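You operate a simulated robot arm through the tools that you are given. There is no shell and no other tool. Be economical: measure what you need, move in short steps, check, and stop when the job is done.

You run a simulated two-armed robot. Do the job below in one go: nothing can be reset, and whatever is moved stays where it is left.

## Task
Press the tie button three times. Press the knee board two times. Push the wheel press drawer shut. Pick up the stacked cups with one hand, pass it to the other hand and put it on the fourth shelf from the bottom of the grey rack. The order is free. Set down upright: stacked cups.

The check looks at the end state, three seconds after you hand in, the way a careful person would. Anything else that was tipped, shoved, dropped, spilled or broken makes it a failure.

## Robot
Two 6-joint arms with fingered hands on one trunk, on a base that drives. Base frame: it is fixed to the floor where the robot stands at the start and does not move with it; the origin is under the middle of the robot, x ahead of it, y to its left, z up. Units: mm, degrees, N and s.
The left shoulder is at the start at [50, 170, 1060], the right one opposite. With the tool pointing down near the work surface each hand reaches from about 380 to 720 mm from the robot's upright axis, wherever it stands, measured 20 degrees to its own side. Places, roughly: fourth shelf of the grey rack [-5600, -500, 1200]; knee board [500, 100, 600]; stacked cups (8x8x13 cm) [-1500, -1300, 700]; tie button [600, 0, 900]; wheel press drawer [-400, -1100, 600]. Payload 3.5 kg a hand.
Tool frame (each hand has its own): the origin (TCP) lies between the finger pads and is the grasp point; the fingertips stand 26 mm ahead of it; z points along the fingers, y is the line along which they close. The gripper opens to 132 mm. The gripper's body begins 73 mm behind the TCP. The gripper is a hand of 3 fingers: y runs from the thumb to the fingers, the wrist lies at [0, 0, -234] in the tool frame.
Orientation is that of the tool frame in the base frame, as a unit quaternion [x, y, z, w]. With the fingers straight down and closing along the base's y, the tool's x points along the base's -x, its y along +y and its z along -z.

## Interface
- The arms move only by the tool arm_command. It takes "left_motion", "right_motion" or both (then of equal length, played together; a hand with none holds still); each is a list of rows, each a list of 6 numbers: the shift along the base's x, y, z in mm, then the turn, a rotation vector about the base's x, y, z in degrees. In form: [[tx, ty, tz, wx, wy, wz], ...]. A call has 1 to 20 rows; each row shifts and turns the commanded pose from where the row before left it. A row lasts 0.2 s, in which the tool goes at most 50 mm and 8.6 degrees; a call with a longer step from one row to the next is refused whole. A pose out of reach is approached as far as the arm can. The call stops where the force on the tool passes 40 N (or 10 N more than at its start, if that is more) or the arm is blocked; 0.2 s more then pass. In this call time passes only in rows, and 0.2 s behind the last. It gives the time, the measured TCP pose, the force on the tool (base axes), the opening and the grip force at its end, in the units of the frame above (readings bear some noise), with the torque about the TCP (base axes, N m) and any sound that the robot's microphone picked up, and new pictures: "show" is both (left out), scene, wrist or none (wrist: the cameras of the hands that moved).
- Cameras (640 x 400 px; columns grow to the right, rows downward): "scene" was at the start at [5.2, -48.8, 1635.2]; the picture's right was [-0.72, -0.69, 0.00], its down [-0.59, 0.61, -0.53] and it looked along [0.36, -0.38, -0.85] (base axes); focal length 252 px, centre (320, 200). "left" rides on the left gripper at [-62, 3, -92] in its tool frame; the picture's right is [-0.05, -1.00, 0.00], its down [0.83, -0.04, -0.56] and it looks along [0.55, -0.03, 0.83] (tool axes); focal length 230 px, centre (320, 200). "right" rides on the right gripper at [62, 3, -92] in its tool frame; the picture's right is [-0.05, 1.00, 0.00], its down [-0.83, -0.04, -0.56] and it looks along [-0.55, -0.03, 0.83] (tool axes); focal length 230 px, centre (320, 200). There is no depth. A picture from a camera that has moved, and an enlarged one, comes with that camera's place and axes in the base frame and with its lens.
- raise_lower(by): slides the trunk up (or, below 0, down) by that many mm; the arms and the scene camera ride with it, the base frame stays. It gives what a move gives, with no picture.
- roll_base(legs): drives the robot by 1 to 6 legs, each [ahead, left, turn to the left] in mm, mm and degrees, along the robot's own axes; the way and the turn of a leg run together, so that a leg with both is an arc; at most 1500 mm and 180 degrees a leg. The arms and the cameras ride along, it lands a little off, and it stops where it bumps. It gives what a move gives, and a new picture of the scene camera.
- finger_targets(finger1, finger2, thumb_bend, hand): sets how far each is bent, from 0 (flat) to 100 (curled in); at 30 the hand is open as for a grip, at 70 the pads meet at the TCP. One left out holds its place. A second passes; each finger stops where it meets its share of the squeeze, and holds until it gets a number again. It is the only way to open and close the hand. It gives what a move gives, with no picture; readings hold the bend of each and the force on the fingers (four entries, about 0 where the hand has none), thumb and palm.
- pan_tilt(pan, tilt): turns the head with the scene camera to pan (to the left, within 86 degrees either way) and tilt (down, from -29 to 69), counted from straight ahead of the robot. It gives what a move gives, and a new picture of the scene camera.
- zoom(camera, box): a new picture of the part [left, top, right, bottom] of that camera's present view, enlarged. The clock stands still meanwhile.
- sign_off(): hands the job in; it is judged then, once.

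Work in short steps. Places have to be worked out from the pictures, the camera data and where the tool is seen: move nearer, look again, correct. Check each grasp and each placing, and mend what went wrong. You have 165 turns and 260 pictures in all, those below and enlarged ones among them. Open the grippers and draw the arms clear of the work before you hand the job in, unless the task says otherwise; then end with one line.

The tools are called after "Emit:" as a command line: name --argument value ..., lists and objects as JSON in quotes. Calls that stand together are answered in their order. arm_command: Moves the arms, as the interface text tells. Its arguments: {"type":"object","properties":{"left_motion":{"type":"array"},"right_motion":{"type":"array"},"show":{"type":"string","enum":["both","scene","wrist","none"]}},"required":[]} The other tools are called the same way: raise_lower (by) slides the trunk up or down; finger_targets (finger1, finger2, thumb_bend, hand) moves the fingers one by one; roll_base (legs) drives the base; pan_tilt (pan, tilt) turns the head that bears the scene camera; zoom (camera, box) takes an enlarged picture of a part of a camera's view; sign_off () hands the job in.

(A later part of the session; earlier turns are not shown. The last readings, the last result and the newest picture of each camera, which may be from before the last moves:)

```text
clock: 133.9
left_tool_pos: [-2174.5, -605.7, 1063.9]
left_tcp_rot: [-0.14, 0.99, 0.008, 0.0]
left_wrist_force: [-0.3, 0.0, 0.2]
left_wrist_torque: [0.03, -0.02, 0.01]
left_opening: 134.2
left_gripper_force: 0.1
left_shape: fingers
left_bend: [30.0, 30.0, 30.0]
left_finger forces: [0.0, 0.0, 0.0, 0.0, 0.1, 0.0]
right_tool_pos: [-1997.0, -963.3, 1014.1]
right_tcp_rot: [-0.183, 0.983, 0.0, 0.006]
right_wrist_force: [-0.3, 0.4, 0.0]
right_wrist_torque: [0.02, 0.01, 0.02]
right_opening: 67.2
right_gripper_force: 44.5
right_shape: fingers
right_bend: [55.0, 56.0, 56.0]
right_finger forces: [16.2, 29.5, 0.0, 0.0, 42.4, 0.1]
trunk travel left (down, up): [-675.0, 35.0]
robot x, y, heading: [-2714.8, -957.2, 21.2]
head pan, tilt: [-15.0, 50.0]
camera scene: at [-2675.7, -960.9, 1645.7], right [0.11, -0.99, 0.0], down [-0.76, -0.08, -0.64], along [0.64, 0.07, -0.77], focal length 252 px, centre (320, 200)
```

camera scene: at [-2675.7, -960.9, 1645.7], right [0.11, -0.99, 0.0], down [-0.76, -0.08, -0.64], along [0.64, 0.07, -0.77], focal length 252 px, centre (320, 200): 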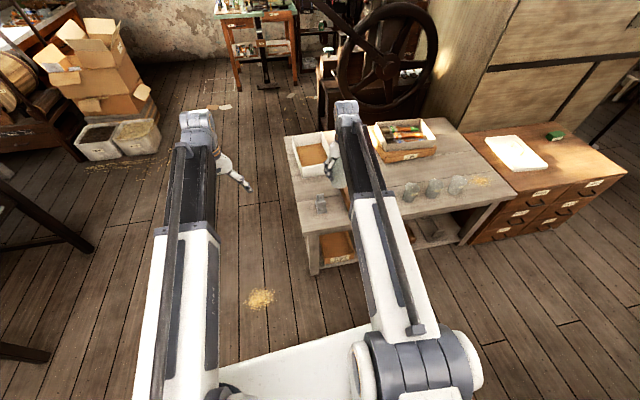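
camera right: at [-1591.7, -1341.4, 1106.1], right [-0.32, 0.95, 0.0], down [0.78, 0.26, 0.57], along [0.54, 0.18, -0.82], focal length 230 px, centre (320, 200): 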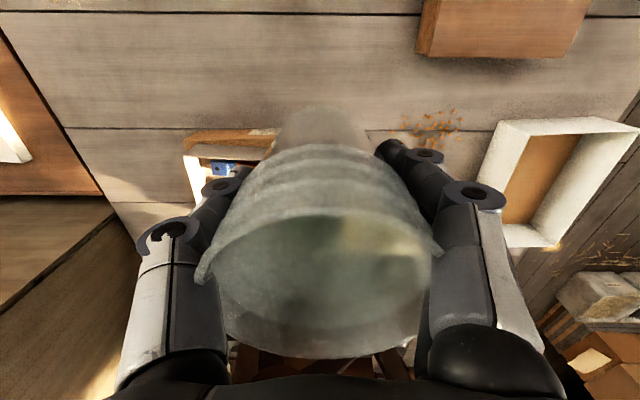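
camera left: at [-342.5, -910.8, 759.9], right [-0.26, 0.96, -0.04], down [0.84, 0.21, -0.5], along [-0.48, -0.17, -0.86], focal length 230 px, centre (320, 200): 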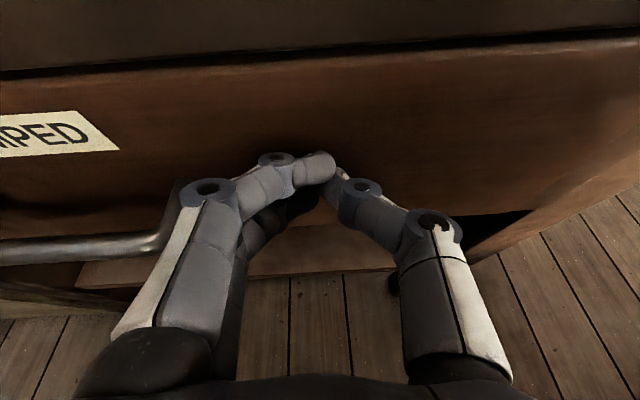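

Clear space here. I pitch the left hand to horizontal at about z 940 on the left, and bring the right hand with the cups inward.

Emit:
arm_command --left_motion '[[2.7, 13.6, -12.5, 2.97, -7.64, 0], [2.7, 13.6, -12.5, 2.97, -7.64, 0], [2.7, 13.6, -12.5, 2.97, -7.64, 0], [2.7, 13.6, -12.5, 2.97, -7.64, 0], [2.7, 13.6, -12.5, 2.97, -7.64, 0], [2.7, 13.6, -12.5, 2.97, -7.64, 0], [2.7, 13.6, -12.5, 2.97, -7.64, 0], [2.7, 13.6, -12.5, 2.97, -7.64, 0], [2.7, 13.6, -12.5, 2.97, -7.64, 0], [2.7, 13.6, -12.5, 2.97, -7.64, 0]]' --right_motion '[[0, 0, 0, 0, 0, 0], [0, 0, 0, 0, 0, 0], [0, 0, 0, 0, 0, 0], [0, 0, 0, 0, 0, 0], [0, 0, 0, 0, 0, 0], [-25, 30, 0, 0, 0, 0], [-25, 30, 0, 0, 0, 0], [-25, 30, 0, 0, 0, 0], [-25, 30, 0, 0, 0, 0], [-25, 30, 0, 0, 0, 0]]' --show "both"

```text
clock: 136.1
left_tool_pos: [-2147.0, -493.2, 947.1]
left_tcp_rot: [-0.1, 0.793, 0.127, 0.587]
left_wrist_force: [0.6, -0.5, 1.1]
left_wrist_torque: [-0.05, 0.04, 0.02]
left_opening: 134.2
left_gripper_force: 0.0
left_shape: fingers
left_bend: [30.0, 30.0, 30.0]
left_finger forces: [0.1, 0.0, 0.1, 0.0, 0.0, 0.0]
left hand out of reach, approached as far as the arm can: row 9, 10
right_tool_pos: [-2123.8, -814.0, 1014.3]
right_tcp_rot: [-0.183, 0.983, -0.001, 0.006]
right_wrist_force: [-0.3, 0.7, -0.7]
right_wrist_torque: [0.02, 0.01, 0.01]
right_opening: 67.0
right_gripper_force: 43.3
right_shape: fingers
right_bend: [55.0, 56.0, 56.0]
right_finger forces: [15.7, 29.4, 0.0, 0.1, 41.9, 0.0]
trunk travel left (down, up): [-675.0, 35.0]
robot x, y, heading: [-2708.5, -952.4, 21.3]
head pan, tilt: [-15.0, 50.0]
camera scene: at [-2675.3, -960.8, 1645.8], right [0.11, -0.99, 0.0], down [-0.76, -0.08, -0.64], along [0.64, 0.07, -0.77], focal length 252 px, centre (320, 200)
camera right: at [-2184.8, -834.2, 1106.9], right [-0.31, 0.95, 0.0], down [0.78, 0.26, 0.57], along [0.54, 0.17, -0.82], focal length 230 px, centre (320, 200)
camera left: at [-2214.2, -518.3, 1030.2], right [0.32, -0.95, -0.03], down [-0.73, -0.22, -0.64], along [0.6, 0.23, -0.76], focal length 230 px, centre (320, 200)
```

scene: 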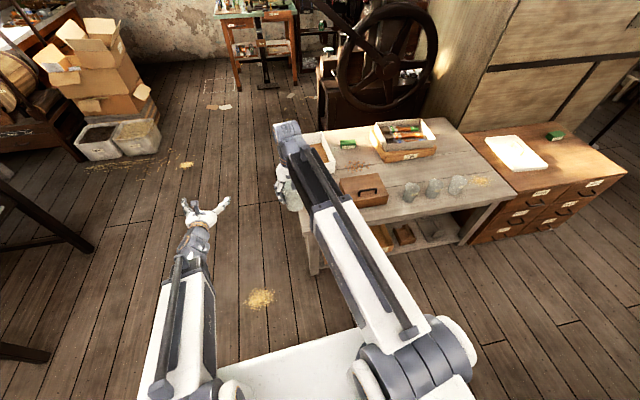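
right: 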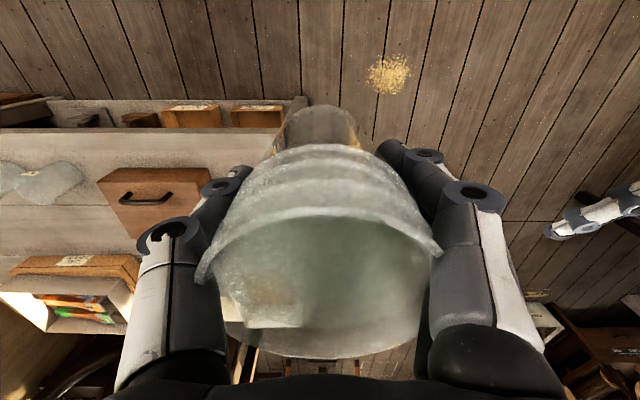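
left: 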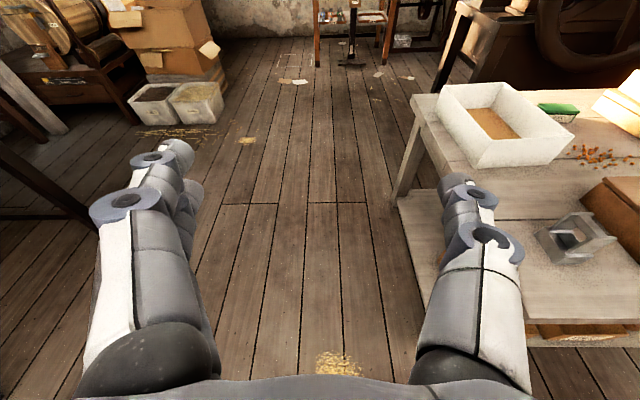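

Left tool is nearly horizontal at z 947. I move the cups further ahead and swing the left hand inward to a stand-off, aimed at the lower part of the cups.

Emit:
arm_command --left_motion '[[-5, -36, 0, 0, 0, -7], [-5, -36, 0, 0, 0, -7], [-5, -36, 0, 0, 0, -7], [-5, -36, 0, 0, 0, -7], [-5, -36, 0, 0, 0, -7], [-4, -30, 0, 0, 0, -7]]' --right_motion '[[32, -5, 0, 0, 0, 0], [32, -5, 0, 0, 0, 0], [32, -5, 0, 0, 0, 0], [0, 0, 0, 0, 0, 0], [0, 0, 0, 0, 0, 0], [0, 0, 0, 0, 0, 0]]' --show "both"

```text
clock: 137.5
left_tool_pos: [-2172.9, -701.7, 942.7]
left_tcp_rot: [0.188, 0.776, -0.095, 0.594]
left_wrist_force: [0.6, -0.1, 0.0]
left_wrist_torque: [0.0, -0.01, 0.03]
left_opening: 133.9
left_gripper_force: 0.0
left_shape: fingers
left_bend: [30.0, 30.0, 30.0]
left_finger forces: [0.0, 0.2, 0.0, 0.0, 0.0, 0.1]
left hand out of reach, approached as far as the arm can: row 5
right_tool_pos: [-2026.4, -832.1, 1017.8]
right_tcp_rot: [-0.183, 0.983, -0.001, 0.007]
right_wrist_force: [-0.1, 0.2, 0.2]
right_wrist_torque: [0.03, 0.02, -0.01]
right_opening: 66.9
right_gripper_force: 43.4
right_shape: fingers
right_bend: [55.0, 56.0, 56.0]
right_finger forces: [15.3, 29.5, 0.0, 0.1, 41.7, 0.1]
trunk travel left (down, up): [-675.0, 35.0]
robot x, y, heading: [-2713.8, -956.4, 21.0]
head pan, tilt: [-15.0, 50.0]
camera scene: at [-2675.1, -961.3, 1645.7], right [0.11, -0.99, 0.0], down [-0.76, -0.08, -0.64], along [0.64, 0.07, -0.77], focal length 252 px, centre (320, 200)
camera right: at [-2086.8, -851.0, 1108.9], right [-0.31, 0.95, 0.0], down [0.78, 0.26, 0.57], along [0.54, 0.17, -0.82], focal length 230 px, centre (320, 200)
camera left: at [-2238.9, -675.3, 1027.5], right [-0.39, -0.92, -0.02], down [-0.69, 0.32, -0.65], along [0.6, -0.24, -0.76], focal length 230 px, centre (320, 200)
```

scene: 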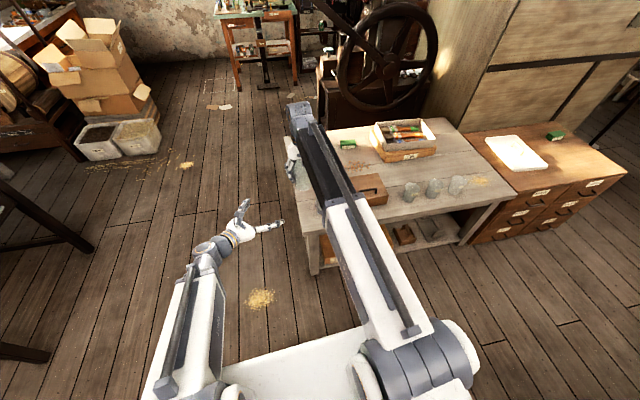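
right: 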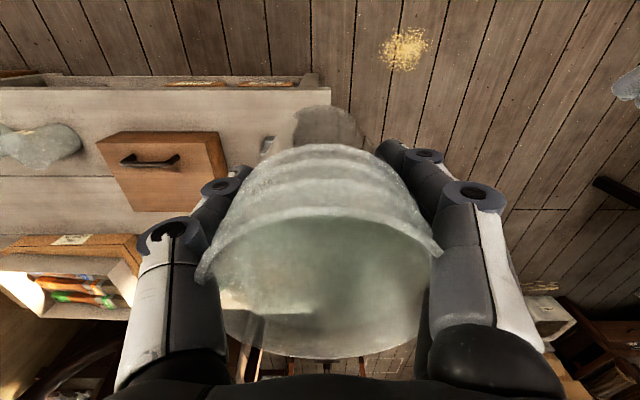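
left: 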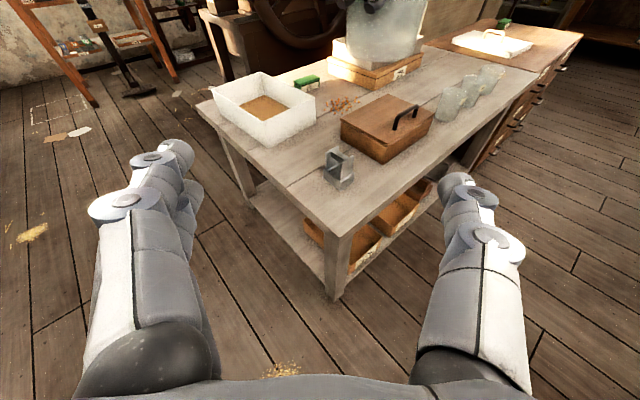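

The left camera shows the cups' free lower part: fingertips end near z≈985 and the bottom is at ≈935. I align the left hand sideways (-65 mm) and raise it to z≈957.

Emit:
arm_command --left_motion '[[-13, -30, 7, 0, 0, 0], [-13, -30, 7, 0, 0, 0]]' --show "wrist"

```text
clock: 138.1
left_tool_pos: [-2158.8, -748.2, 936.6]
left_tcp_rot: [0.188, 0.776, -0.096, 0.595]
left_wrist_force: [0.2, -0.8, -0.6]
left_wrist_torque: [0.03, -0.02, -0.01]
left_opening: 134.3
left_gripper_force: 0.0
left_shape: fingers
left_bend: [30.0, 30.0, 30.0]
left_finger forces: [0.0, 0.0, 0.0, 0.0, 0.0, 0.0]
left hand out of reach, approached as far as the arm can: row 1, 2
right_tool_pos: [-2025.0, -830.9, 1017.8]
right_tcp_rot: [-0.183, 0.983, 0.0, 0.007]
right_wrist_force: [0.4, -0.1, -0.3]
right_wrist_torque: [0.02, 0.0, 0.03]
right_opening: 67.3
right_gripper_force: 42.7
right_shape: fingers
right_bend: [55.0, 56.0, 56.0]
right_finger forces: [15.2, 29.5, 0.0, 0.0, 41.6, 0.0]
trunk travel left (down, up): [-675.0, 35.0]
robot x, y, heading: [-2711.3, -955.0, 21.2]
head pan, tilt: [-15.0, 50.0]
camera left: at [-2226.1, -721.8, 1021.2], right [-0.39, -0.92, -0.03], down [-0.69, 0.31, -0.65], along [0.6, -0.24, -0.76], focal length 230 px, centre (320, 200)
```

left: 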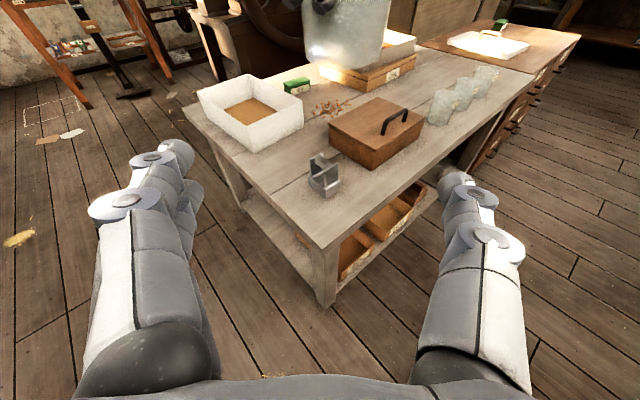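

The hand is at the near limit of its reach, but advancing along the tool axis brings it back in line. I advance 60 mm and check.

Emit:
arm_command --left_motion '[[18, -8, 0, 0, 0, 0], [18, -8, 0, 0, 0, 0], [18, -8, 0, 0, 0, 0]]' --show "wrist"

```text
clock: 138.9
left_tool_pos: [-2104.6, -771.1, 937.1]
left_tcp_rot: [0.188, 0.776, -0.096, 0.595]
left_wrist_force: [-0.1, -0.1, -0.4]
left_wrist_torque: [0.01, 0.0, 0.02]
left_opening: 134.0
left_gripper_force: 0.1
left_shape: fingers
left_bend: [30.0, 30.0, 30.0]
left_finger forces: [0.1, 0.0, 0.0, 0.0, 0.1, 0.0]
right_tool_pos: [-2025.9, -831.5, 1017.6]
right_tcp_rot: [-0.184, 0.983, -0.001, 0.007]
right_wrist_force: [-0.7, -0.5, -0.6]
right_wrist_torque: [0.01, 0.0, 0.03]
right_opening: 67.0
right_gripper_force: 43.0
right_shape: fingers
right_bend: [55.0, 56.0, 56.0]
right_finger forces: [15.3, 29.6, 0.1, 0.0, 41.6, 0.0]
trunk travel left (down, up): [-675.0, 35.0]
robot x, y, heading: [-2716.1, -957.9, 21.4]
head pan, tilt: [-15.0, 50.0]
camera left: at [-2170.5, -743.8, 1021.9], right [-0.39, -0.92, -0.02], down [-0.69, 0.31, -0.65], along [0.6, -0.24, -0.76], focal length 230 px, centre (320, 200)
```

left: 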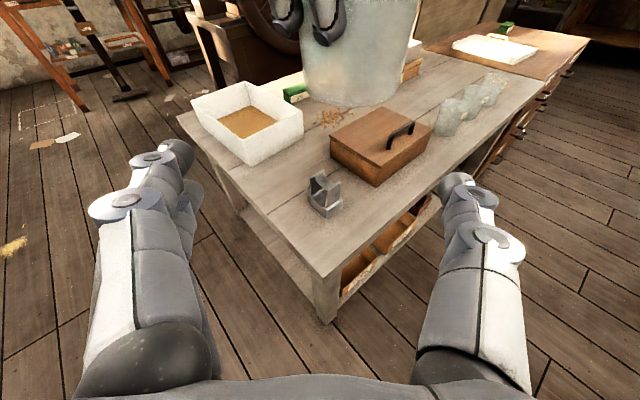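

The free lower section of the cups is clear in view. I shift sideways 27 mm, then raise 20 mm and level the tool somewhat.

Emit:
arm_command --left_motion '[[-5.5, -12.5, 0, 0, 0, 0], [-5.5, -12.5, 0, 0, 0, 0], [0, 0, 10, -2.4, -5.5, 0], [0, 0, 10, -2.4, -5.5, 0]]' --show "wrist"

```text
clock: 139.9
left_tool_pos: [-2116.5, -794.4, 957.0]
left_tcp_rot: [0.171, 0.711, -0.108, 0.674]
left_wrist_force: [0.2, -1.3, 0.1]
left_wrist_torque: [-0.02, -0.01, 0.01]
left_opening: 134.1
left_gripper_force: 0.0
left_shape: fingers
left_bend: [30.0, 30.0, 30.0]
left_finger forces: [0.0, 0.1, 0.0, 0.1, 0.0, 0.1]
right_tool_pos: [-2025.7, -831.5, 1017.7]
right_tcp_rot: [-0.183, 0.983, -0.001, 0.006]
right_wrist_force: [0.0, -0.5, -0.9]
right_wrist_torque: [0.0, -0.02, -0.01]
right_opening: 67.1
right_gripper_force: 43.3
right_shape: fingers
right_bend: [55.0, 56.0, 56.0]
right_finger forces: [15.1, 29.3, 0.0, 0.0, 41.4, 0.0]
trunk travel left (down, up): [-675.0, 35.0]
robot x, y, heading: [-2712.4, -959.4, 21.1]
head pan, tilt: [-15.0, 50.0]
camera left: at [-2197.8, -762.0, 1024.6], right [-0.39, -0.92, -0.02], down [-0.55, 0.25, -0.79], along [0.74, -0.29, -0.61], focal length 230 px, centre (320, 200)
```

left: 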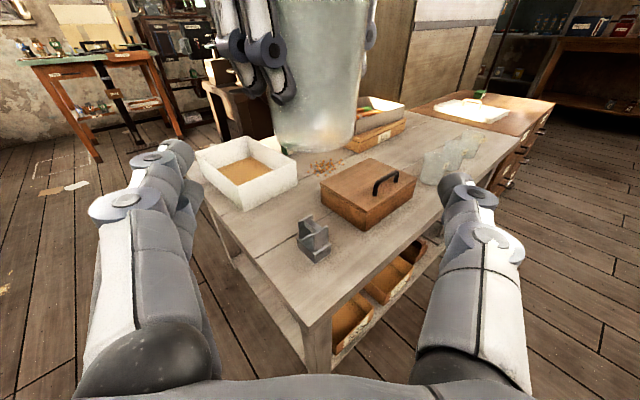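

Left tool is level and centred on the cups. Its two fingers are stacked vertically, so to keep clear of the right fingers I retract a little and turn the right hand +25° about the vertical.

Emit:
arm_command --left_motion '[[-18, 8, 0, 0, 0, 0], [-18, 8, 0, 0, 0, 0], [0, 0, 6, 0, 0, 0], [0, 0, 6, 0, 0, 0], [0, 0, 0, 0, 0, 0]]' --right_motion '[[0, 0, 0, 0, 0, 0], [0, 0, 0, 0, 0, 0], [0, 0, 0, 0, 0, 8.4], [0, 0, 0, 0, 0, 8.4], [0, 0, 0, 0, 0, 8.4]]' --show "wrist"

```text
clock: 141.1
left_tool_pos: [-2151.3, -779.0, 969.7]
left_tcp_rot: [0.172, 0.71, -0.11, 0.673]
left_wrist_force: [0.2, -0.5, 0.5]
left_wrist_torque: [0.01, -0.01, 0.0]
left_opening: 133.9
left_gripper_force: 0.0
left_shape: fingers
left_bend: [30.0, 30.0, 30.0]
left_finger forces: [0.0, 0.1, 0.0, 0.1, 0.1, 0.0]
right_tool_pos: [-2026.2, -831.1, 1017.1]
right_tcp_rot: [-0.395, 0.919, 0.001, 0.006]
right_wrist_force: [1.3, -0.1, 0.2]
right_wrist_torque: [0.01, -0.01, -0.02]
right_opening: 67.0
right_gripper_force: 43.1
right_shape: fingers
right_bend: [55.0, 56.0, 56.0]
right_finger forces: [14.8, 29.5, 0.0, 0.0, 41.1, 0.0]
trunk travel left (down, up): [-675.0, 35.0]
robot x, y, heading: [-2713.9, -959.1, 21.3]
head pan, tilt: [-15.0, 50.0]
camera right: at [-2072.9, -874.1, 1106.6], right [-0.69, 0.73, 0.0], down [0.6, 0.57, 0.57], along [0.41, 0.39, -0.82], focal length 230 px, centre (320, 200)
camera left: at [-2233.7, -746.2, 1036.6], right [-0.39, -0.92, -0.02], down [-0.56, 0.25, -0.79], along [0.74, -0.29, -0.61], focal length 230 px, centre (320, 200)
```

right: 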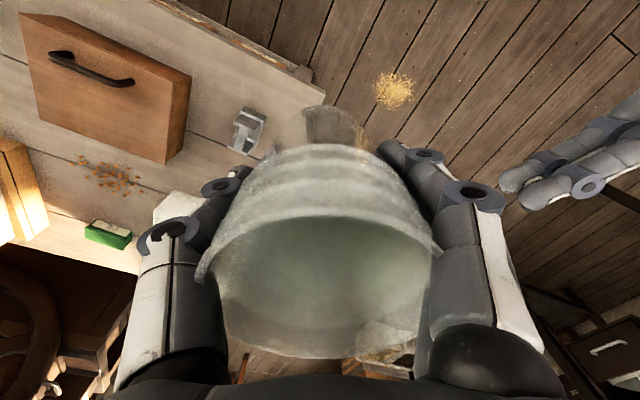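
left: 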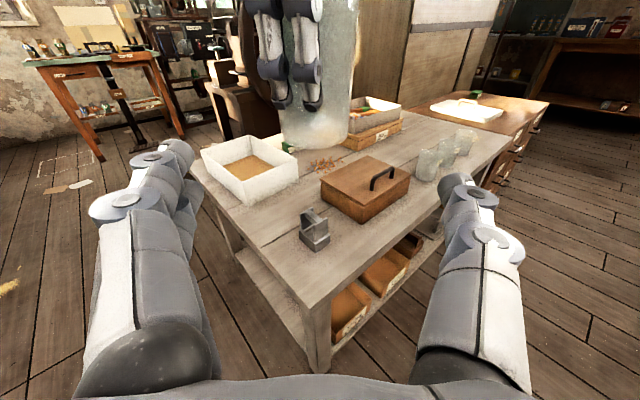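

Rotation worked. Another +17° puts the right fingers facing the left palm, fully clear of the left fingers' closing sides.

Emit:
arm_command --right_motion '[[0, 0, 0, 0, 0, 8.4], [0, 0, 0, 0, 0, 8.4]]' --show "none"

Emit:
zoom --camera "left" --box '[0, 0, 640, 400]'

```text
clock: 141.7
left_tool_pos: [-2151.5, -779.0, 969.2]
left_tcp_rot: [0.171, 0.71, -0.11, 0.674]
left_wrist_force: [0.4, -1.0, 0.7]
left_wrist_torque: [-0.01, 0.0, 0.03]
left_opening: 134.3
left_gripper_force: 0.0
left_shape: fingers
left_bend: [30.0, 30.0, 30.0]
left_finger forces: [0.0, 0.0, 0.0, 0.0, 0.1, 0.0]
right_tool_pos: [-2026.1, -829.8, 1014.3]
right_tcp_rot: [-0.525, 0.851, 0.001, 0.006]
right_wrist_force: [-0.3, 0.2, -1.1]
right_wrist_torque: [-0.01, 0.01, 0.0]
right_opening: 66.8
right_gripper_force: 43.0
right_shape: fingers
right_bend: [55.0, 56.0, 56.0]
right_finger forces: [14.4, 29.3, 0.0, 0.0, 41.0, 0.1]
trunk travel left (down, up): [-675.0, 35.0]
robot x, y, heading: [-2708.5, -956.1, 21.1]
head pan, tilt: [-15.0, 50.0]
```

```text
1.00 times, centred on (320, 200) of left (not enlarged: the box is as wide or as high as the picture)
camera zoom: at [-2233.7, -746.3, 1036.5], right [-0.39, -0.92, -0.02], down [-0.56, 0.25, -0.79], along [0.74, -0.3, -0.61], focal length 230 px, centre (320, 200)
```

zoom: 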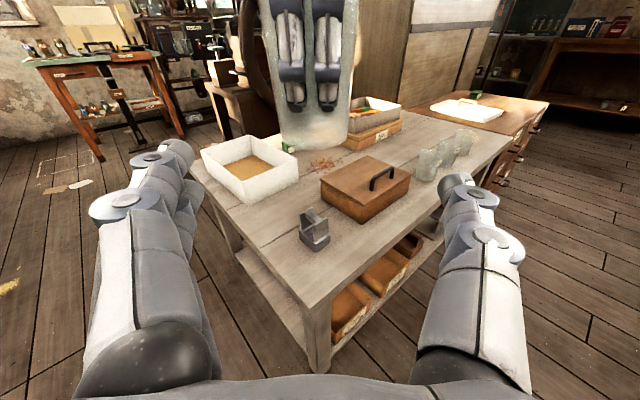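

The right fingers now face the left palm, leaving both closing sides free. I advance the left hand 80 mm.

Emit:
arm_command --left_motion '[[18.4, -7.9, 0, 0, 0, 0], [18.4, -7.9, 0, 0, 0, 0], [18.4, -7.9, 0, 0, 0, 0], [18.4, -7.9, 0, 0, 0, 0]]' --show "both"

```text
clock: 142.7
left_tool_pos: [-2076.9, -810.9, 969.3]
left_tcp_rot: [0.171, 0.711, -0.11, 0.674]
left_wrist_force: [0.1, -0.5, -0.5]
left_wrist_torque: [0.04, -0.03, 0.0]
left_opening: 133.9
left_gripper_force: 0.0
left_shape: fingers
left_bend: [30.0, 30.0, 30.0]
left_finger forces: [0.0, 0.1, 0.0, 0.1, 0.0, 0.0]
right_tool_pos: [-2026.2, -830.2, 1014.2]
right_tcp_rot: [-0.522, 0.853, 0.001, 0.006]
right_wrist_force: [0.2, 0.0, -0.9]
right_wrist_torque: [0.01, 0.01, 0.02]
right_opening: 67.1
right_gripper_force: 42.5
right_shape: fingers
right_bend: [55.0, 56.0, 56.0]
right_finger forces: [14.5, 29.4, 0.1, 0.1, 41.0, 0.0]
trunk travel left (down, up): [-675.0, 35.0]
robot x, y, heading: [-2714.2, -958.0, 21.1]
head pan, tilt: [-15.0, 50.0]
camera scene: at [-2675.0, -961.3, 1645.7], right [0.11, -0.99, 0.0], down [-0.76, -0.08, -0.64], along [0.64, 0.07, -0.77], focal length 252 px, centre (320, 200)
camera left: at [-2159.7, -778.1, 1036.4], right [-0.39, -0.92, -0.02], down [-0.56, 0.25, -0.79], along [0.74, -0.29, -0.61], focal length 230 px, centre (320, 200)
```

scene: 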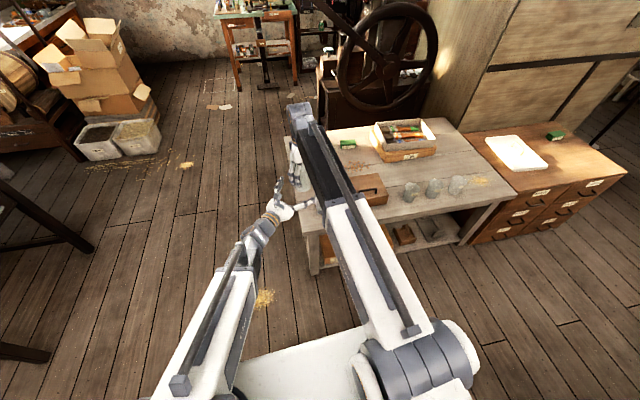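
left: 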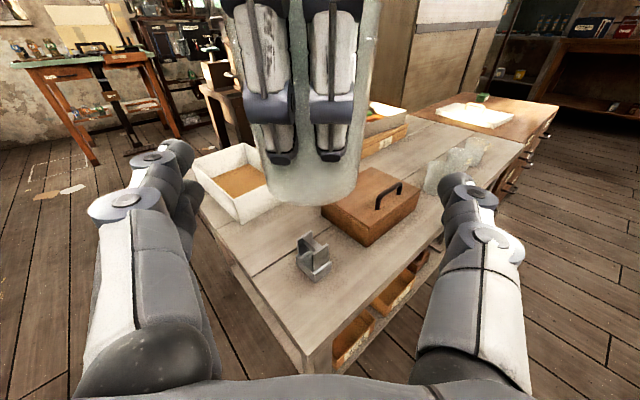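

Still aligned with clearance. I advance the last ~42 mm slowly.

Emit:
arm_command --left_motion '[[9.6, -4.1, 0, 0, 0, 0], [9.6, -4.1, 0, 0, 0, 0], [9.6, -4.1, 0, 0, 0, 0], [9.6, -4.1, 0, 0, 0, 0]]' --show "wrist"

```text
clock: 143.7
left_tool_pos: [-2041.1, -827.2, 969.5]
left_tcp_rot: [0.171, 0.71, -0.11, 0.674]
left_wrist_force: [0.7, 0.5, -0.8]
left_wrist_torque: [0.01, 0.0, -0.01]
left_opening: 134.3
left_gripper_force: 0.1
left_shape: fingers
left_bend: [30.0, 30.0, 30.0]
left_finger forces: [0.0, 0.0, 0.0, 0.1, 0.0, 0.0]
right_tool_pos: [-2025.6, -830.0, 1014.3]
right_tcp_rot: [-0.523, 0.852, 0.002, 0.006]
right_wrist_force: [-1.0, 0.5, 0.1]
right_wrist_torque: [0.01, -0.01, 0.02]
right_opening: 66.9
right_gripper_force: 42.3
right_shape: fingers
right_bend: [55.0, 56.0, 56.0]
right_finger forces: [14.5, 29.3, 0.0, 0.0, 41.0, 0.1]
trunk travel left (down, up): [-675.0, 35.0]
robot x, y, heading: [-2713.8, -958.6, 21.2]
head pan, tilt: [-15.0, 50.0]
camera left: at [-2121.5, -794.1, 1037.2], right [-0.39, -0.92, -0.02], down [-0.56, 0.25, -0.79], along [0.74, -0.29, -0.61], focal length 230 px, centre (320, 200)
```

left: 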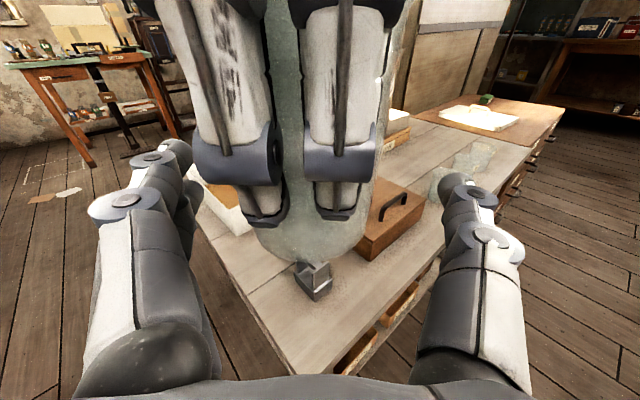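

The cups are between the left fingers, with right fingertips (z≈982) in front of the palm. I close the left hand in two stages.

Emit:
finger_targets --hand "left" --finger1 48 --finger2 48 --thumb_bend 48

Emit:
zoom --camera "left" --box '[0, 0, 640, 400]'

```text
clock: 144.7
left_tool_pos: [-2040.3, -826.6, 969.1]
left_tcp_rot: [0.17, 0.71, -0.11, 0.674]
left_wrist_force: [1.2, 1.1, -0.3]
left_wrist_torque: [0.0, 0.02, 0.01]
left_opening: 76.9
left_gripper_force: 1.4
left_shape: fingers
left_bend: [47.0, 48.0, 48.0]
left_finger forces: [1.2, 0.1, 0.1, 0.0, 0.0, 0.0]
right_tool_pos: [-2025.9, -829.9, 1014.9]
right_tcp_rot: [-0.523, 0.852, 0.001, 0.007]
right_wrist_force: [-0.7, -1.7, -0.1]
right_wrist_torque: [-0.04, 0.04, 0.03]
right_opening: 66.8
right_gripper_force: 42.6
right_shape: fingers
right_bend: [55.0, 56.0, 56.0]
right_finger forces: [15.5, 29.2, 0.0, 0.0, 41.2, 0.0]
trunk travel left (down, up): [-675.0, 35.0]
robot x, y, heading: [-2713.0, -957.4, 21.1]
head pan, tilt: [-15.0, 50.0]
```

```text
1.00 times, centred on (320, 200) of left (not enlarged: the box is as wide or as high as the picture)
camera zoom: at [-2121.8, -794.0, 1037.1], right [-0.39, -0.92, -0.02], down [-0.56, 0.25, -0.79], along [0.74, -0.29, -0.61], focal length 230 px, centre (320, 200)
```

zoom: 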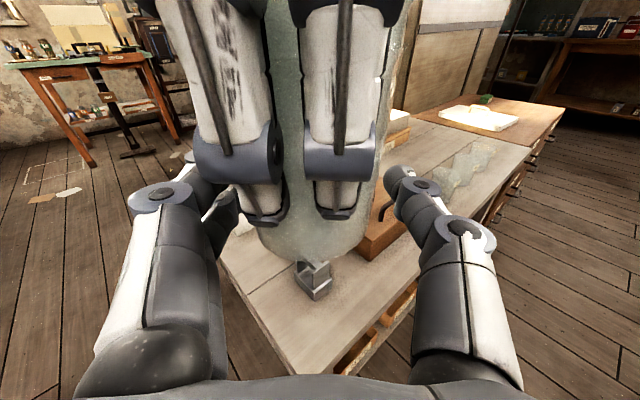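

One left finger just touches; the cups are ~5 mm off-centre. I shift the left hand 4 mm and close fully.

Emit:
arm_command --left_motion '[[2, 4.6, 0, 0, 0, 0]]' --show "none"

Emit:
finger_targets --hand "left" --finger1 60 --finger2 60 --thumb_bend 60

Emit:
zoom --camera "left" --box '[0, 0, 640, 400]'

```text
clock: 145.1
left_tool_pos: [-2038.4, -823.7, 970.3]
left_tcp_rot: [0.17, 0.711, -0.108, 0.674]
left_wrist_force: [-0.1, -0.3, 0.5]
left_wrist_torque: [0.03, 0.01, -0.05]
left_opening: 75.1
left_gripper_force: 0.1
left_shape: fingers
left_bend: [48.0, 48.0, 48.0]
left_finger forces: [0.1, 0.0, 0.1, 0.0, 0.1, 0.0]
right_tool_pos: [-2026.6, -829.6, 1015.6]
right_tcp_rot: [-0.522, 0.853, 0.002, 0.006]
right_wrist_force: [0.5, 0.4, -1.5]
right_wrist_torque: [-0.02, 0.0, 0.0]
right_opening: 67.1
right_gripper_force: 42.3
right_shape: fingers
right_bend: [55.0, 56.0, 56.0]
right_finger forces: [14.3, 29.7, 0.0, 0.0, 41.2, 0.1]
trunk travel left (down, up): [-675.0, 35.0]
robot x, y, heading: [-2711.7, -954.2, 21.1]
head pan, tilt: [-15.0, 50.0]
```

```text
clock: 146.1
left_tool_pos: [-2038.8, -822.3, 969.2]
left_tcp_rot: [0.171, 0.711, -0.11, 0.674]
left_wrist_force: [2.8, 0.1, -0.3]
left_wrist_torque: [-0.06, 0.04, -0.01]
left_opening: 63.2
left_gripper_force: 13.1
left_shape: fingers
left_bend: [52.0, 53.0, 55.0]
left_finger forces: [7.7, 5.9, 0.1, 0.1, 12.0, 0.0]
right_tool_pos: [-2027.1, -830.3, 1015.9]
right_tcp_rot: [-0.524, 0.852, 0.001, 0.007]
right_wrist_force: [-3.3, -0.5, 1.3]
right_wrist_torque: [0.06, 0.06, 0.04]
right_opening: 67.2
right_gripper_force: 44.1
right_shape: fingers
right_bend: [54.0, 56.0, 56.0]
right_finger forces: [16.9, 31.0, 0.1, 0.1, 39.9, 0.0]
trunk travel left (down, up): [-675.0, 35.0]
robot x, y, heading: [-2712.1, -954.7, 21.3]
head pan, tilt: [-15.0, 50.0]
```

```text
1.00 times, centred on (320, 200) of left (not enlarged: the box is as wide or as high as the picture)
camera zoom: at [-2119.9, -790.2, 1036.9], right [-0.39, -0.92, -0.02], down [-0.56, 0.25, -0.79], along [0.74, -0.29, -0.61], focal length 230 px, centre (320, 200)
```

zoom: 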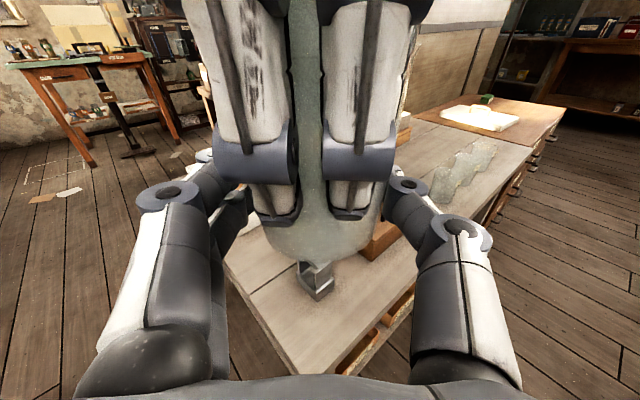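

All three left fingers bear evenly (13 N). I firm it up a little before releasing the right.

Emit:
finger_targets --hand "left" --finger1 66 --finger2 66 --thumb_bend 66

```text
clock: 147.1
left_tool_pos: [-2038.1, -821.9, 969.2]
left_tcp_rot: [0.17, 0.711, -0.109, 0.674]
left_wrist_force: [2.6, -1.6, -1.0]
left_wrist_torque: [0.01, 0.02, 0.03]
left_opening: 62.9
left_gripper_force: 19.5
left_shape: fingers
left_bend: [51.0, 52.0, 58.0]
left_finger forces: [9.6, 9.3, 0.0, 0.1, 20.1, 0.1]
right_tool_pos: [-2026.2, -831.0, 1015.2]
right_tcp_rot: [-0.524, 0.852, 0.002, 0.006]
right_wrist_force: [-4.1, 2.9, 1.6]
right_wrist_torque: [0.06, 0.17, -0.06]
right_opening: 66.8
right_gripper_force: 44.2
right_shape: fingers
right_bend: [54.0, 56.0, 56.0]
right_finger forces: [16.3, 33.0, 0.0, 0.0, 39.0, 0.0]
trunk travel left (down, up): [-675.0, 35.0]
robot x, y, heading: [-2711.8, -952.4, 21.5]
head pan, tilt: [-15.0, 50.0]
```

Left grip is now 20 N, balanced. I open the right hand in steps.

Emit:
finger_targets --hand "right" --finger1 46 --finger2 46 --thumb_bend 46

Emit:
zoom --camera "left" --box '[0, 0, 640, 400]'

Emit:
zoom --camera "right" --box '[0, 0, 640, 400]'

```text
clock: 148.1
left_tool_pos: [-2038.7, -822.9, 970.2]
left_tcp_rot: [0.17, 0.711, -0.109, 0.674]
left_wrist_force: [0.3, -1.0, -1.5]
left_wrist_torque: [0.08, 0.0, 0.04]
left_opening: 63.0
left_gripper_force: 19.3
left_shape: fingers
left_bend: [51.0, 52.0, 58.0]
left_finger forces: [9.1, 8.8, 0.0, 0.1, 19.9, 0.0]
right_tool_pos: [-2025.4, -829.6, 1014.9]
right_tcp_rot: [-0.523, 0.852, 0.002, 0.007]
right_wrist_force: [-0.1, 0.9, 1.8]
right_wrist_torque: [0.01, 0.05, -0.08]
right_opening: 86.7
right_gripper_force: 19.9
right_shape: fingers
right_bend: [46.0, 46.0, 46.0]
right_finger forces: [5.1, 17.1, 0.0, 0.0, 17.6, 0.0]
trunk travel left (down, up): [-675.0, 35.0]
robot x, y, heading: [-2711.8, -953.1, 21.3]
head pan, tilt: [-15.0, 50.0]
```

```text
1.00 times, centred on (320, 200) of left (not enlarged: the box is as wide or as high as the picture)
camera zoom: at [-2119.9, -790.2, 1036.9], right [-0.39, -0.92, -0.02], down [-0.56, 0.25, -0.79], along [0.74, -0.29, -0.61], focal length 230 px, centre (320, 200)
```

zoom: 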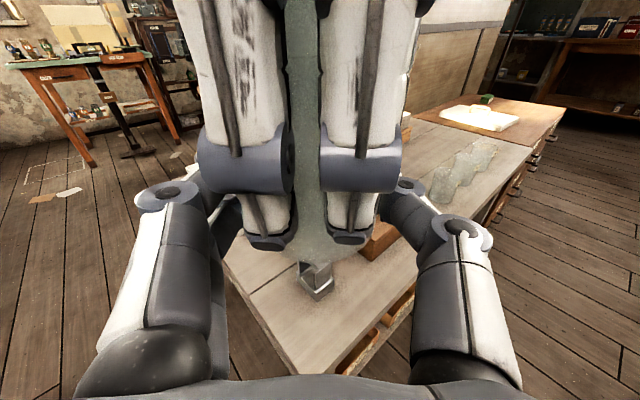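

```text
1.00 times, centred on (320, 200) of right (not enlarged: the box is as wide or as high as the picture)
camera zoom: at [-2058.6, -885.0, 1106.0], right [-0.87, 0.5, 0.0], down [0.41, 0.72, 0.57], along [0.28, 0.49, -0.82], focal length 230 px, centre (320, 200)
```

zoom: 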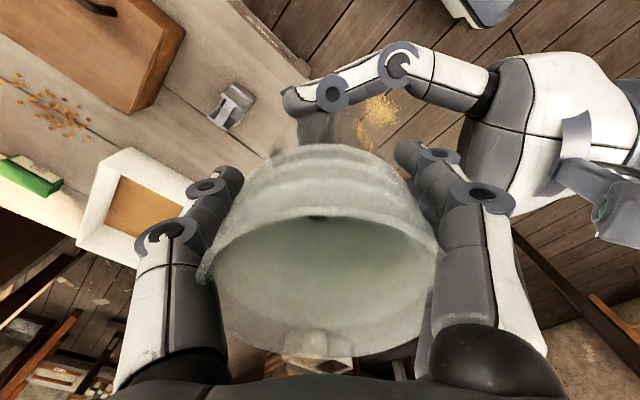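

Right still touches the flare of the cups. I open it a bit more.

Emit:
finger_targets --hand "right" --finger1 38 --finger2 38 --thumb_bend 36

Emit:
zoom --camera "right" --box '[0, 0, 640, 400]'

```text
clock: 149.1
left_tool_pos: [-2039.1, -822.3, 969.6]
left_tcp_rot: [0.171, 0.711, -0.11, 0.673]
left_wrist_force: [0.2, -1.1, -1.1]
left_wrist_torque: [0.11, -0.04, 0.02]
left_opening: 62.8
left_gripper_force: 18.3
left_shape: fingers
left_bend: [51.0, 52.0, 58.0]
left_finger forces: [9.1, 8.7, 0.0, 0.0, 19.8, 0.1]
right_tool_pos: [-2024.6, -830.5, 1016.0]
right_tcp_rot: [-0.523, 0.852, 0.002, 0.007]
right_wrist_force: [-0.4, 1.2, 0.8]
right_wrist_torque: [-0.06, 0.06, -0.1]
right_opening: 111.8
right_gripper_force: 4.5
right_shape: fingers
right_bend: [38.0, 38.0, 36.0]
right_finger forces: [0.4, 4.8, 0.0, 0.0, 3.8, 0.1]
trunk travel left (down, up): [-675.0, 35.0]
robot x, y, heading: [-2714.5, -956.5, 21.1]
head pan, tilt: [-15.0, 50.0]
```

```text
1.00 times, centred on (320, 200) of right (not enlarged: the box is as wide or as high as the picture)
camera zoom: at [-2058.7, -885.0, 1106.0], right [-0.87, 0.5, 0.0], down [0.41, 0.72, 0.57], along [0.28, 0.49, -0.82], focal length 230 px, centre (320, 200)
```

zoom: 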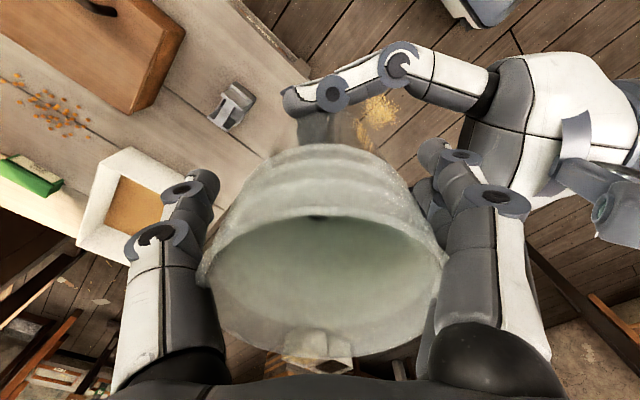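

Almost free; I open the thumb further (its side is clear) and the fingers slightly.

Emit:
finger_targets --hand "right" --finger1 34 --finger2 34 --thumb_bend 22

```text
clock: 150.1
left_tool_pos: [-2038.4, -822.2, 969.5]
left_tcp_rot: [0.172, 0.71, -0.111, 0.674]
left_wrist_force: [-0.4, -1.2, -0.8]
left_wrist_torque: [0.11, 0.01, 0.05]
left_opening: 62.7
left_gripper_force: 18.8
left_shape: fingers
left_bend: [51.0, 52.0, 58.0]
left_finger forces: [9.3, 8.5, 0.0, 0.0, 19.9, 0.1]
right_tool_pos: [-2024.8, -829.5, 1014.9]
right_tcp_rot: [-0.523, 0.852, 0.001, 0.006]
right_wrist_force: [0.7, 1.1, 1.0]
right_wrist_torque: [-0.03, -0.01, -0.04]
right_opening: 135.8
right_gripper_force: 0.7
right_shape: fingers
right_bend: [34.0, 34.0, 22.0]
right_finger forces: [0.0, 1.3, 0.0, 0.0, 0.2, 0.1]
trunk travel left (down, up): [-675.0, 35.0]
robot x, y, heading: [-2712.3, -955.7, 21.4]
head pan, tilt: [-15.0, 50.0]
```

The right hand is practically free. I raise it straight up slowly.

Emit:
arm_command --right_motion '[[-2, 1, 8, 0, 0, 0], [0, 0, 10, 0, 0, 0], [0, 0, 15, 0, 0, 0], [0, 0, 15, 0, 0, 0]]' --show "wrist"

Emit:
zoom --camera "left" --box '[0, 0, 640, 400]'

```text
clock: 151.1
left_tool_pos: [-2039.6, -822.6, 969.9]
left_tcp_rot: [0.171, 0.711, -0.11, 0.674]
left_wrist_force: [-0.9, 0.8, -0.4]
left_wrist_torque: [0.01, 0.01, -0.01]
left_opening: 62.8
left_gripper_force: 19.0
left_shape: fingers
left_bend: [51.0, 52.0, 58.0]
left_finger forces: [9.7, 9.3, 0.0, 0.0, 19.9, 0.0]
right_tool_pos: [-2028.8, -827.7, 1061.8]
right_tcp_rot: [-0.523, 0.852, 0.001, 0.007]
right_wrist_force: [0.0, 0.0, 0.0]
right_wrist_torque: [0.03, -0.02, 0.01]
right_opening: 135.9
right_gripper_force: 0.0
right_shape: fingers
right_bend: [34.0, 34.0, 22.0]
right_finger forces: [0.0, 0.1, 0.0, 0.1, 0.0, 0.0]
trunk travel left (down, up): [-675.0, 35.0]
robot x, y, heading: [-2713.1, -957.5, 21.0]
head pan, tilt: [-15.0, 50.0]
camera right: at [-2061.3, -883.2, 1153.8], right [-0.87, 0.5, 0.0], down [0.41, 0.72, 0.57], along [0.28, 0.49, -0.82], focal length 230 px, centre (320, 200)
```

right: 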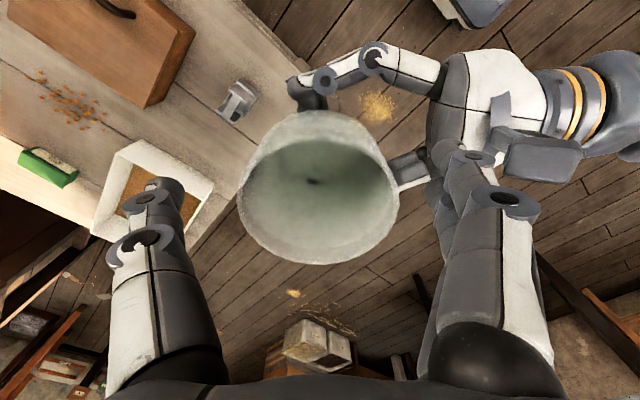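

```text
1.00 times, centred on (320, 200) of left (not enlarged: the box is as wide or as high as the picture)
camera zoom: at [-2120.0, -790.2, 1037.0], right [-0.39, -0.92, -0.02], down [-0.56, 0.25, -0.79], along [0.74, -0.29, -0.61], focal length 230 px, centre (320, 200)
```

zoom: 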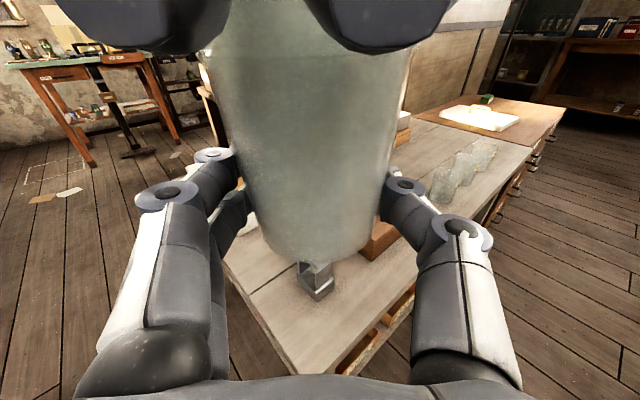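

Hand-over succeeded; the left hand alone holds the cups upright. I lift the right hand well clear.

Emit:
arm_command --right_motion '[[0, 0, 20, 0, 0, 0], [0, 0, 30, 0, 0, 0], [0, 0, 40, 0, 0, 0], [0, 0, 40, 0, 0, 0], [10, -40, 0, 0, 0, -8], [10, -40, 0, 0, 0, -8], [10, -40, 0, 0, 0, -8], [0, -40, 0, 0, 0, -8], [0, -30, 0, 0, 0, -8]]' --show "both"

```text
clock: 153.1
left_tool_pos: [-2038.4, -823.3, 970.2]
left_tcp_rot: [0.171, 0.711, -0.11, 0.674]
left_wrist_force: [0.4, -0.6, -0.7]
left_wrist_torque: [0.03, -0.01, 0.01]
left_opening: 62.9
left_gripper_force: 19.8
left_shape: fingers
left_bend: [51.0, 52.0, 58.0]
left_finger forces: [9.8, 9.3, 0.0, 0.0, 19.8, 0.0]
right_tool_pos: [-1998.3, -1018.9, 1191.9]
right_tcp_rot: [-0.2, 0.98, 0.0, 0.006]
right_wrist_force: [0.4, -0.7, 0.2]
right_wrist_torque: [-0.03, 0.02, 0.0]
right_opening: 135.9
right_gripper_force: 0.1
right_shape: fingers
right_bend: [34.0, 34.0, 22.0]
right_finger forces: [0.1, 0.1, 0.0, 0.0, 0.1, 0.1]
trunk travel left (down, up): [-675.0, 35.0]
robot x, y, heading: [-2709.2, -957.3, 21.1]
head pan, tilt: [-15.0, 50.0]
camera scene: at [-2675.2, -961.5, 1645.7], right [0.11, -0.99, 0.0], down [-0.76, -0.08, -0.64], along [0.64, 0.07, -0.77], focal length 252 px, centre (320, 200)
camera right: at [-2059.0, -1041.9, 1284.0], right [-0.34, 0.94, 0.0], down [0.77, 0.28, 0.57], along [0.53, 0.19, -0.82], focal length 230 px, centre (320, 200)
```

scene: 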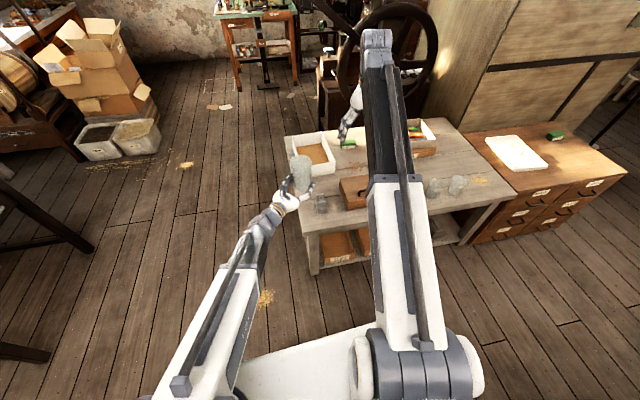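
right: 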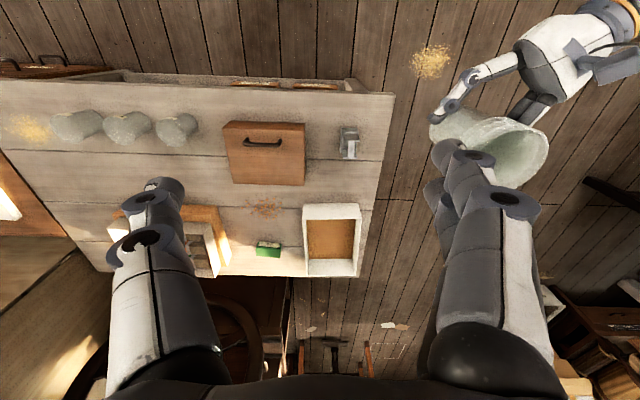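

The cups are secure in the left hand. I turn left to face the rack (heading ~180°) and look.

Emit:
roll_base --legs '[[0, 300, 0], [0, 0, 80], [0, 0, 79]]'

Emit:
pan_tilt --pan 10 --tilt 15

```text
clock: 161.9
left_tool_pos: [-3495.0, -520.1, 969.4]
left_tcp_rot: [0.661, -0.313, -0.637, -0.245]
left_wrist_force: [-0.3, -0.2, 0.3]
left_wrist_torque: [-0.01, -0.01, 0.01]
left_opening: 62.4
left_gripper_force: 18.2
left_shape: fingers
left_bend: [51.0, 52.0, 59.0]
left_finger forces: [9.0, 8.6, 0.0, 0.0, 18.5, 0.0]
right_tool_pos: [-3451.4, -325.3, 1193.7]
right_tcp_rot: [1.0, -0.004, -0.006, -0.001]
right_wrist_force: [0.2, 0.4, 0.2]
right_wrist_torque: [-0.01, -0.05, 0.04]
right_opening: 136.1
right_gripper_force: 0.0
right_shape: fingers
right_bend: [34.0, 34.0, 22.0]
right_finger forces: [0.0, 0.1, 0.0, 0.1, 0.0, 0.0]
trunk travel left (down, up): [-675.0, 35.0]
robot x, y, heading: [-2826.4, -671.7, 177.5]
head pan, tilt: [-15.0, 50.0]
camera scene: at [-2860.1, -647.0, 1645.7], right [0.3, 0.95, 0.0], down [0.73, -0.23, -0.64], along [-0.61, 0.19, -0.77], focal length 252 px, centre (320, 200)
```

scene: 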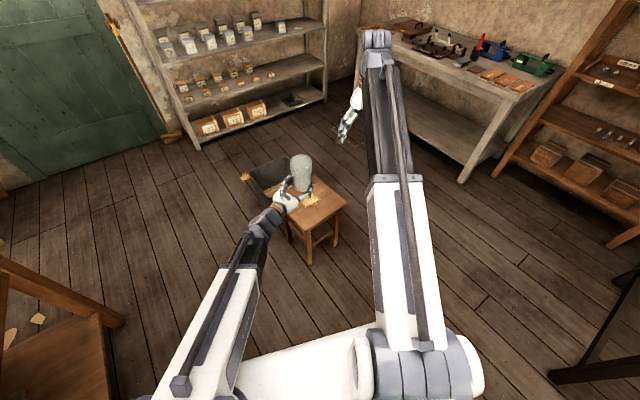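

```text
clock: 162.9
left_tool_pos: [-3496.1, -522.4, 969.7]
left_tcp_rot: [0.661, -0.313, -0.637, -0.245]
left_wrist_force: [-0.5, -0.4, 0.9]
left_wrist_torque: [-0.02, 0.02, -0.04]
left_opening: 62.4
left_gripper_force: 18.0
left_shape: fingers
left_bend: [51.0, 52.0, 59.0]
left_finger forces: [8.9, 8.6, 0.0, 0.0, 18.4, 0.0]
right_tool_pos: [-3452.0, -325.5, 1193.4]
right_tcp_rot: [1.0, -0.004, -0.006, -0.002]
right_wrist_force: [-0.3, -0.7, -0.1]
right_wrist_torque: [-0.03, 0.01, 0.06]
right_opening: 135.8
right_gripper_force: 0.2
right_shape: fingers
right_bend: [34.0, 34.0, 22.0]
right_finger forces: [0.0, 0.1, 0.0, 0.1, 0.1, 0.0]
trunk travel left (down, up): [-675.0, 35.0]
robot x, y, heading: [-2824.9, -667.1, 177.4]
head pan, tilt: [10.0, 15.0]
camera scene: at [-2879.2, -682.3, 1699.4], right [-0.13, 0.99, 0.0], down [0.26, 0.03, -0.97], along [-0.96, -0.13, -0.26], focal length 252 px, centre (320, 200)
```

scene: 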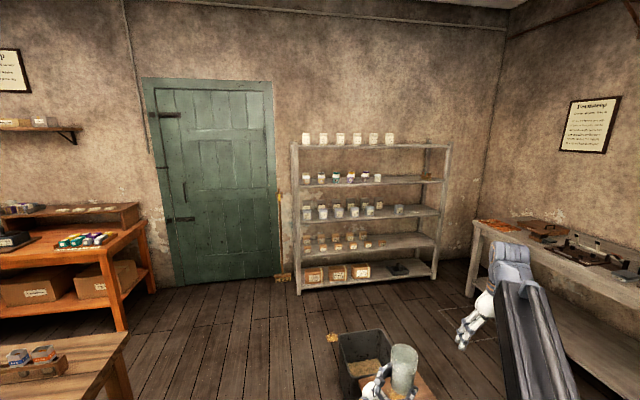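

The rack faces me at an angle (~18°); fourth shelf from the bottom is at z≈1210, the next at ≈1565. I enlarge the fourth shelf to choose a free spot.

Emit:
zoom --camera "scene" --box '[280, 120, 460, 300]'

```text
2.22 times, centred on (370, 210) of scene
camera zoom: at [-2879.2, -682.3, 1699.4], right [-0.13, 0.99, 0.0], down [0.26, 0.03, -0.97], along [-0.96, -0.13, -0.26], focal length 559 px, centre (209, 178)
```

zoom: 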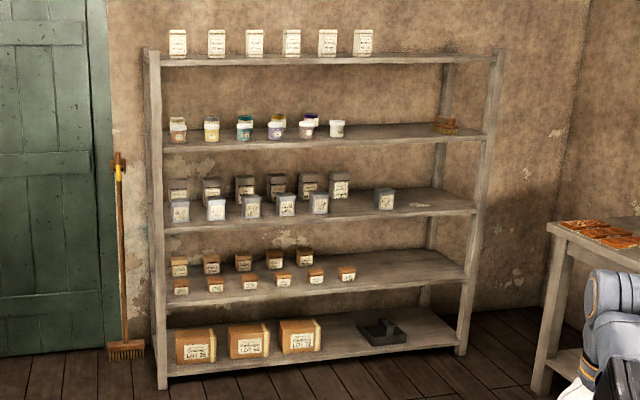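

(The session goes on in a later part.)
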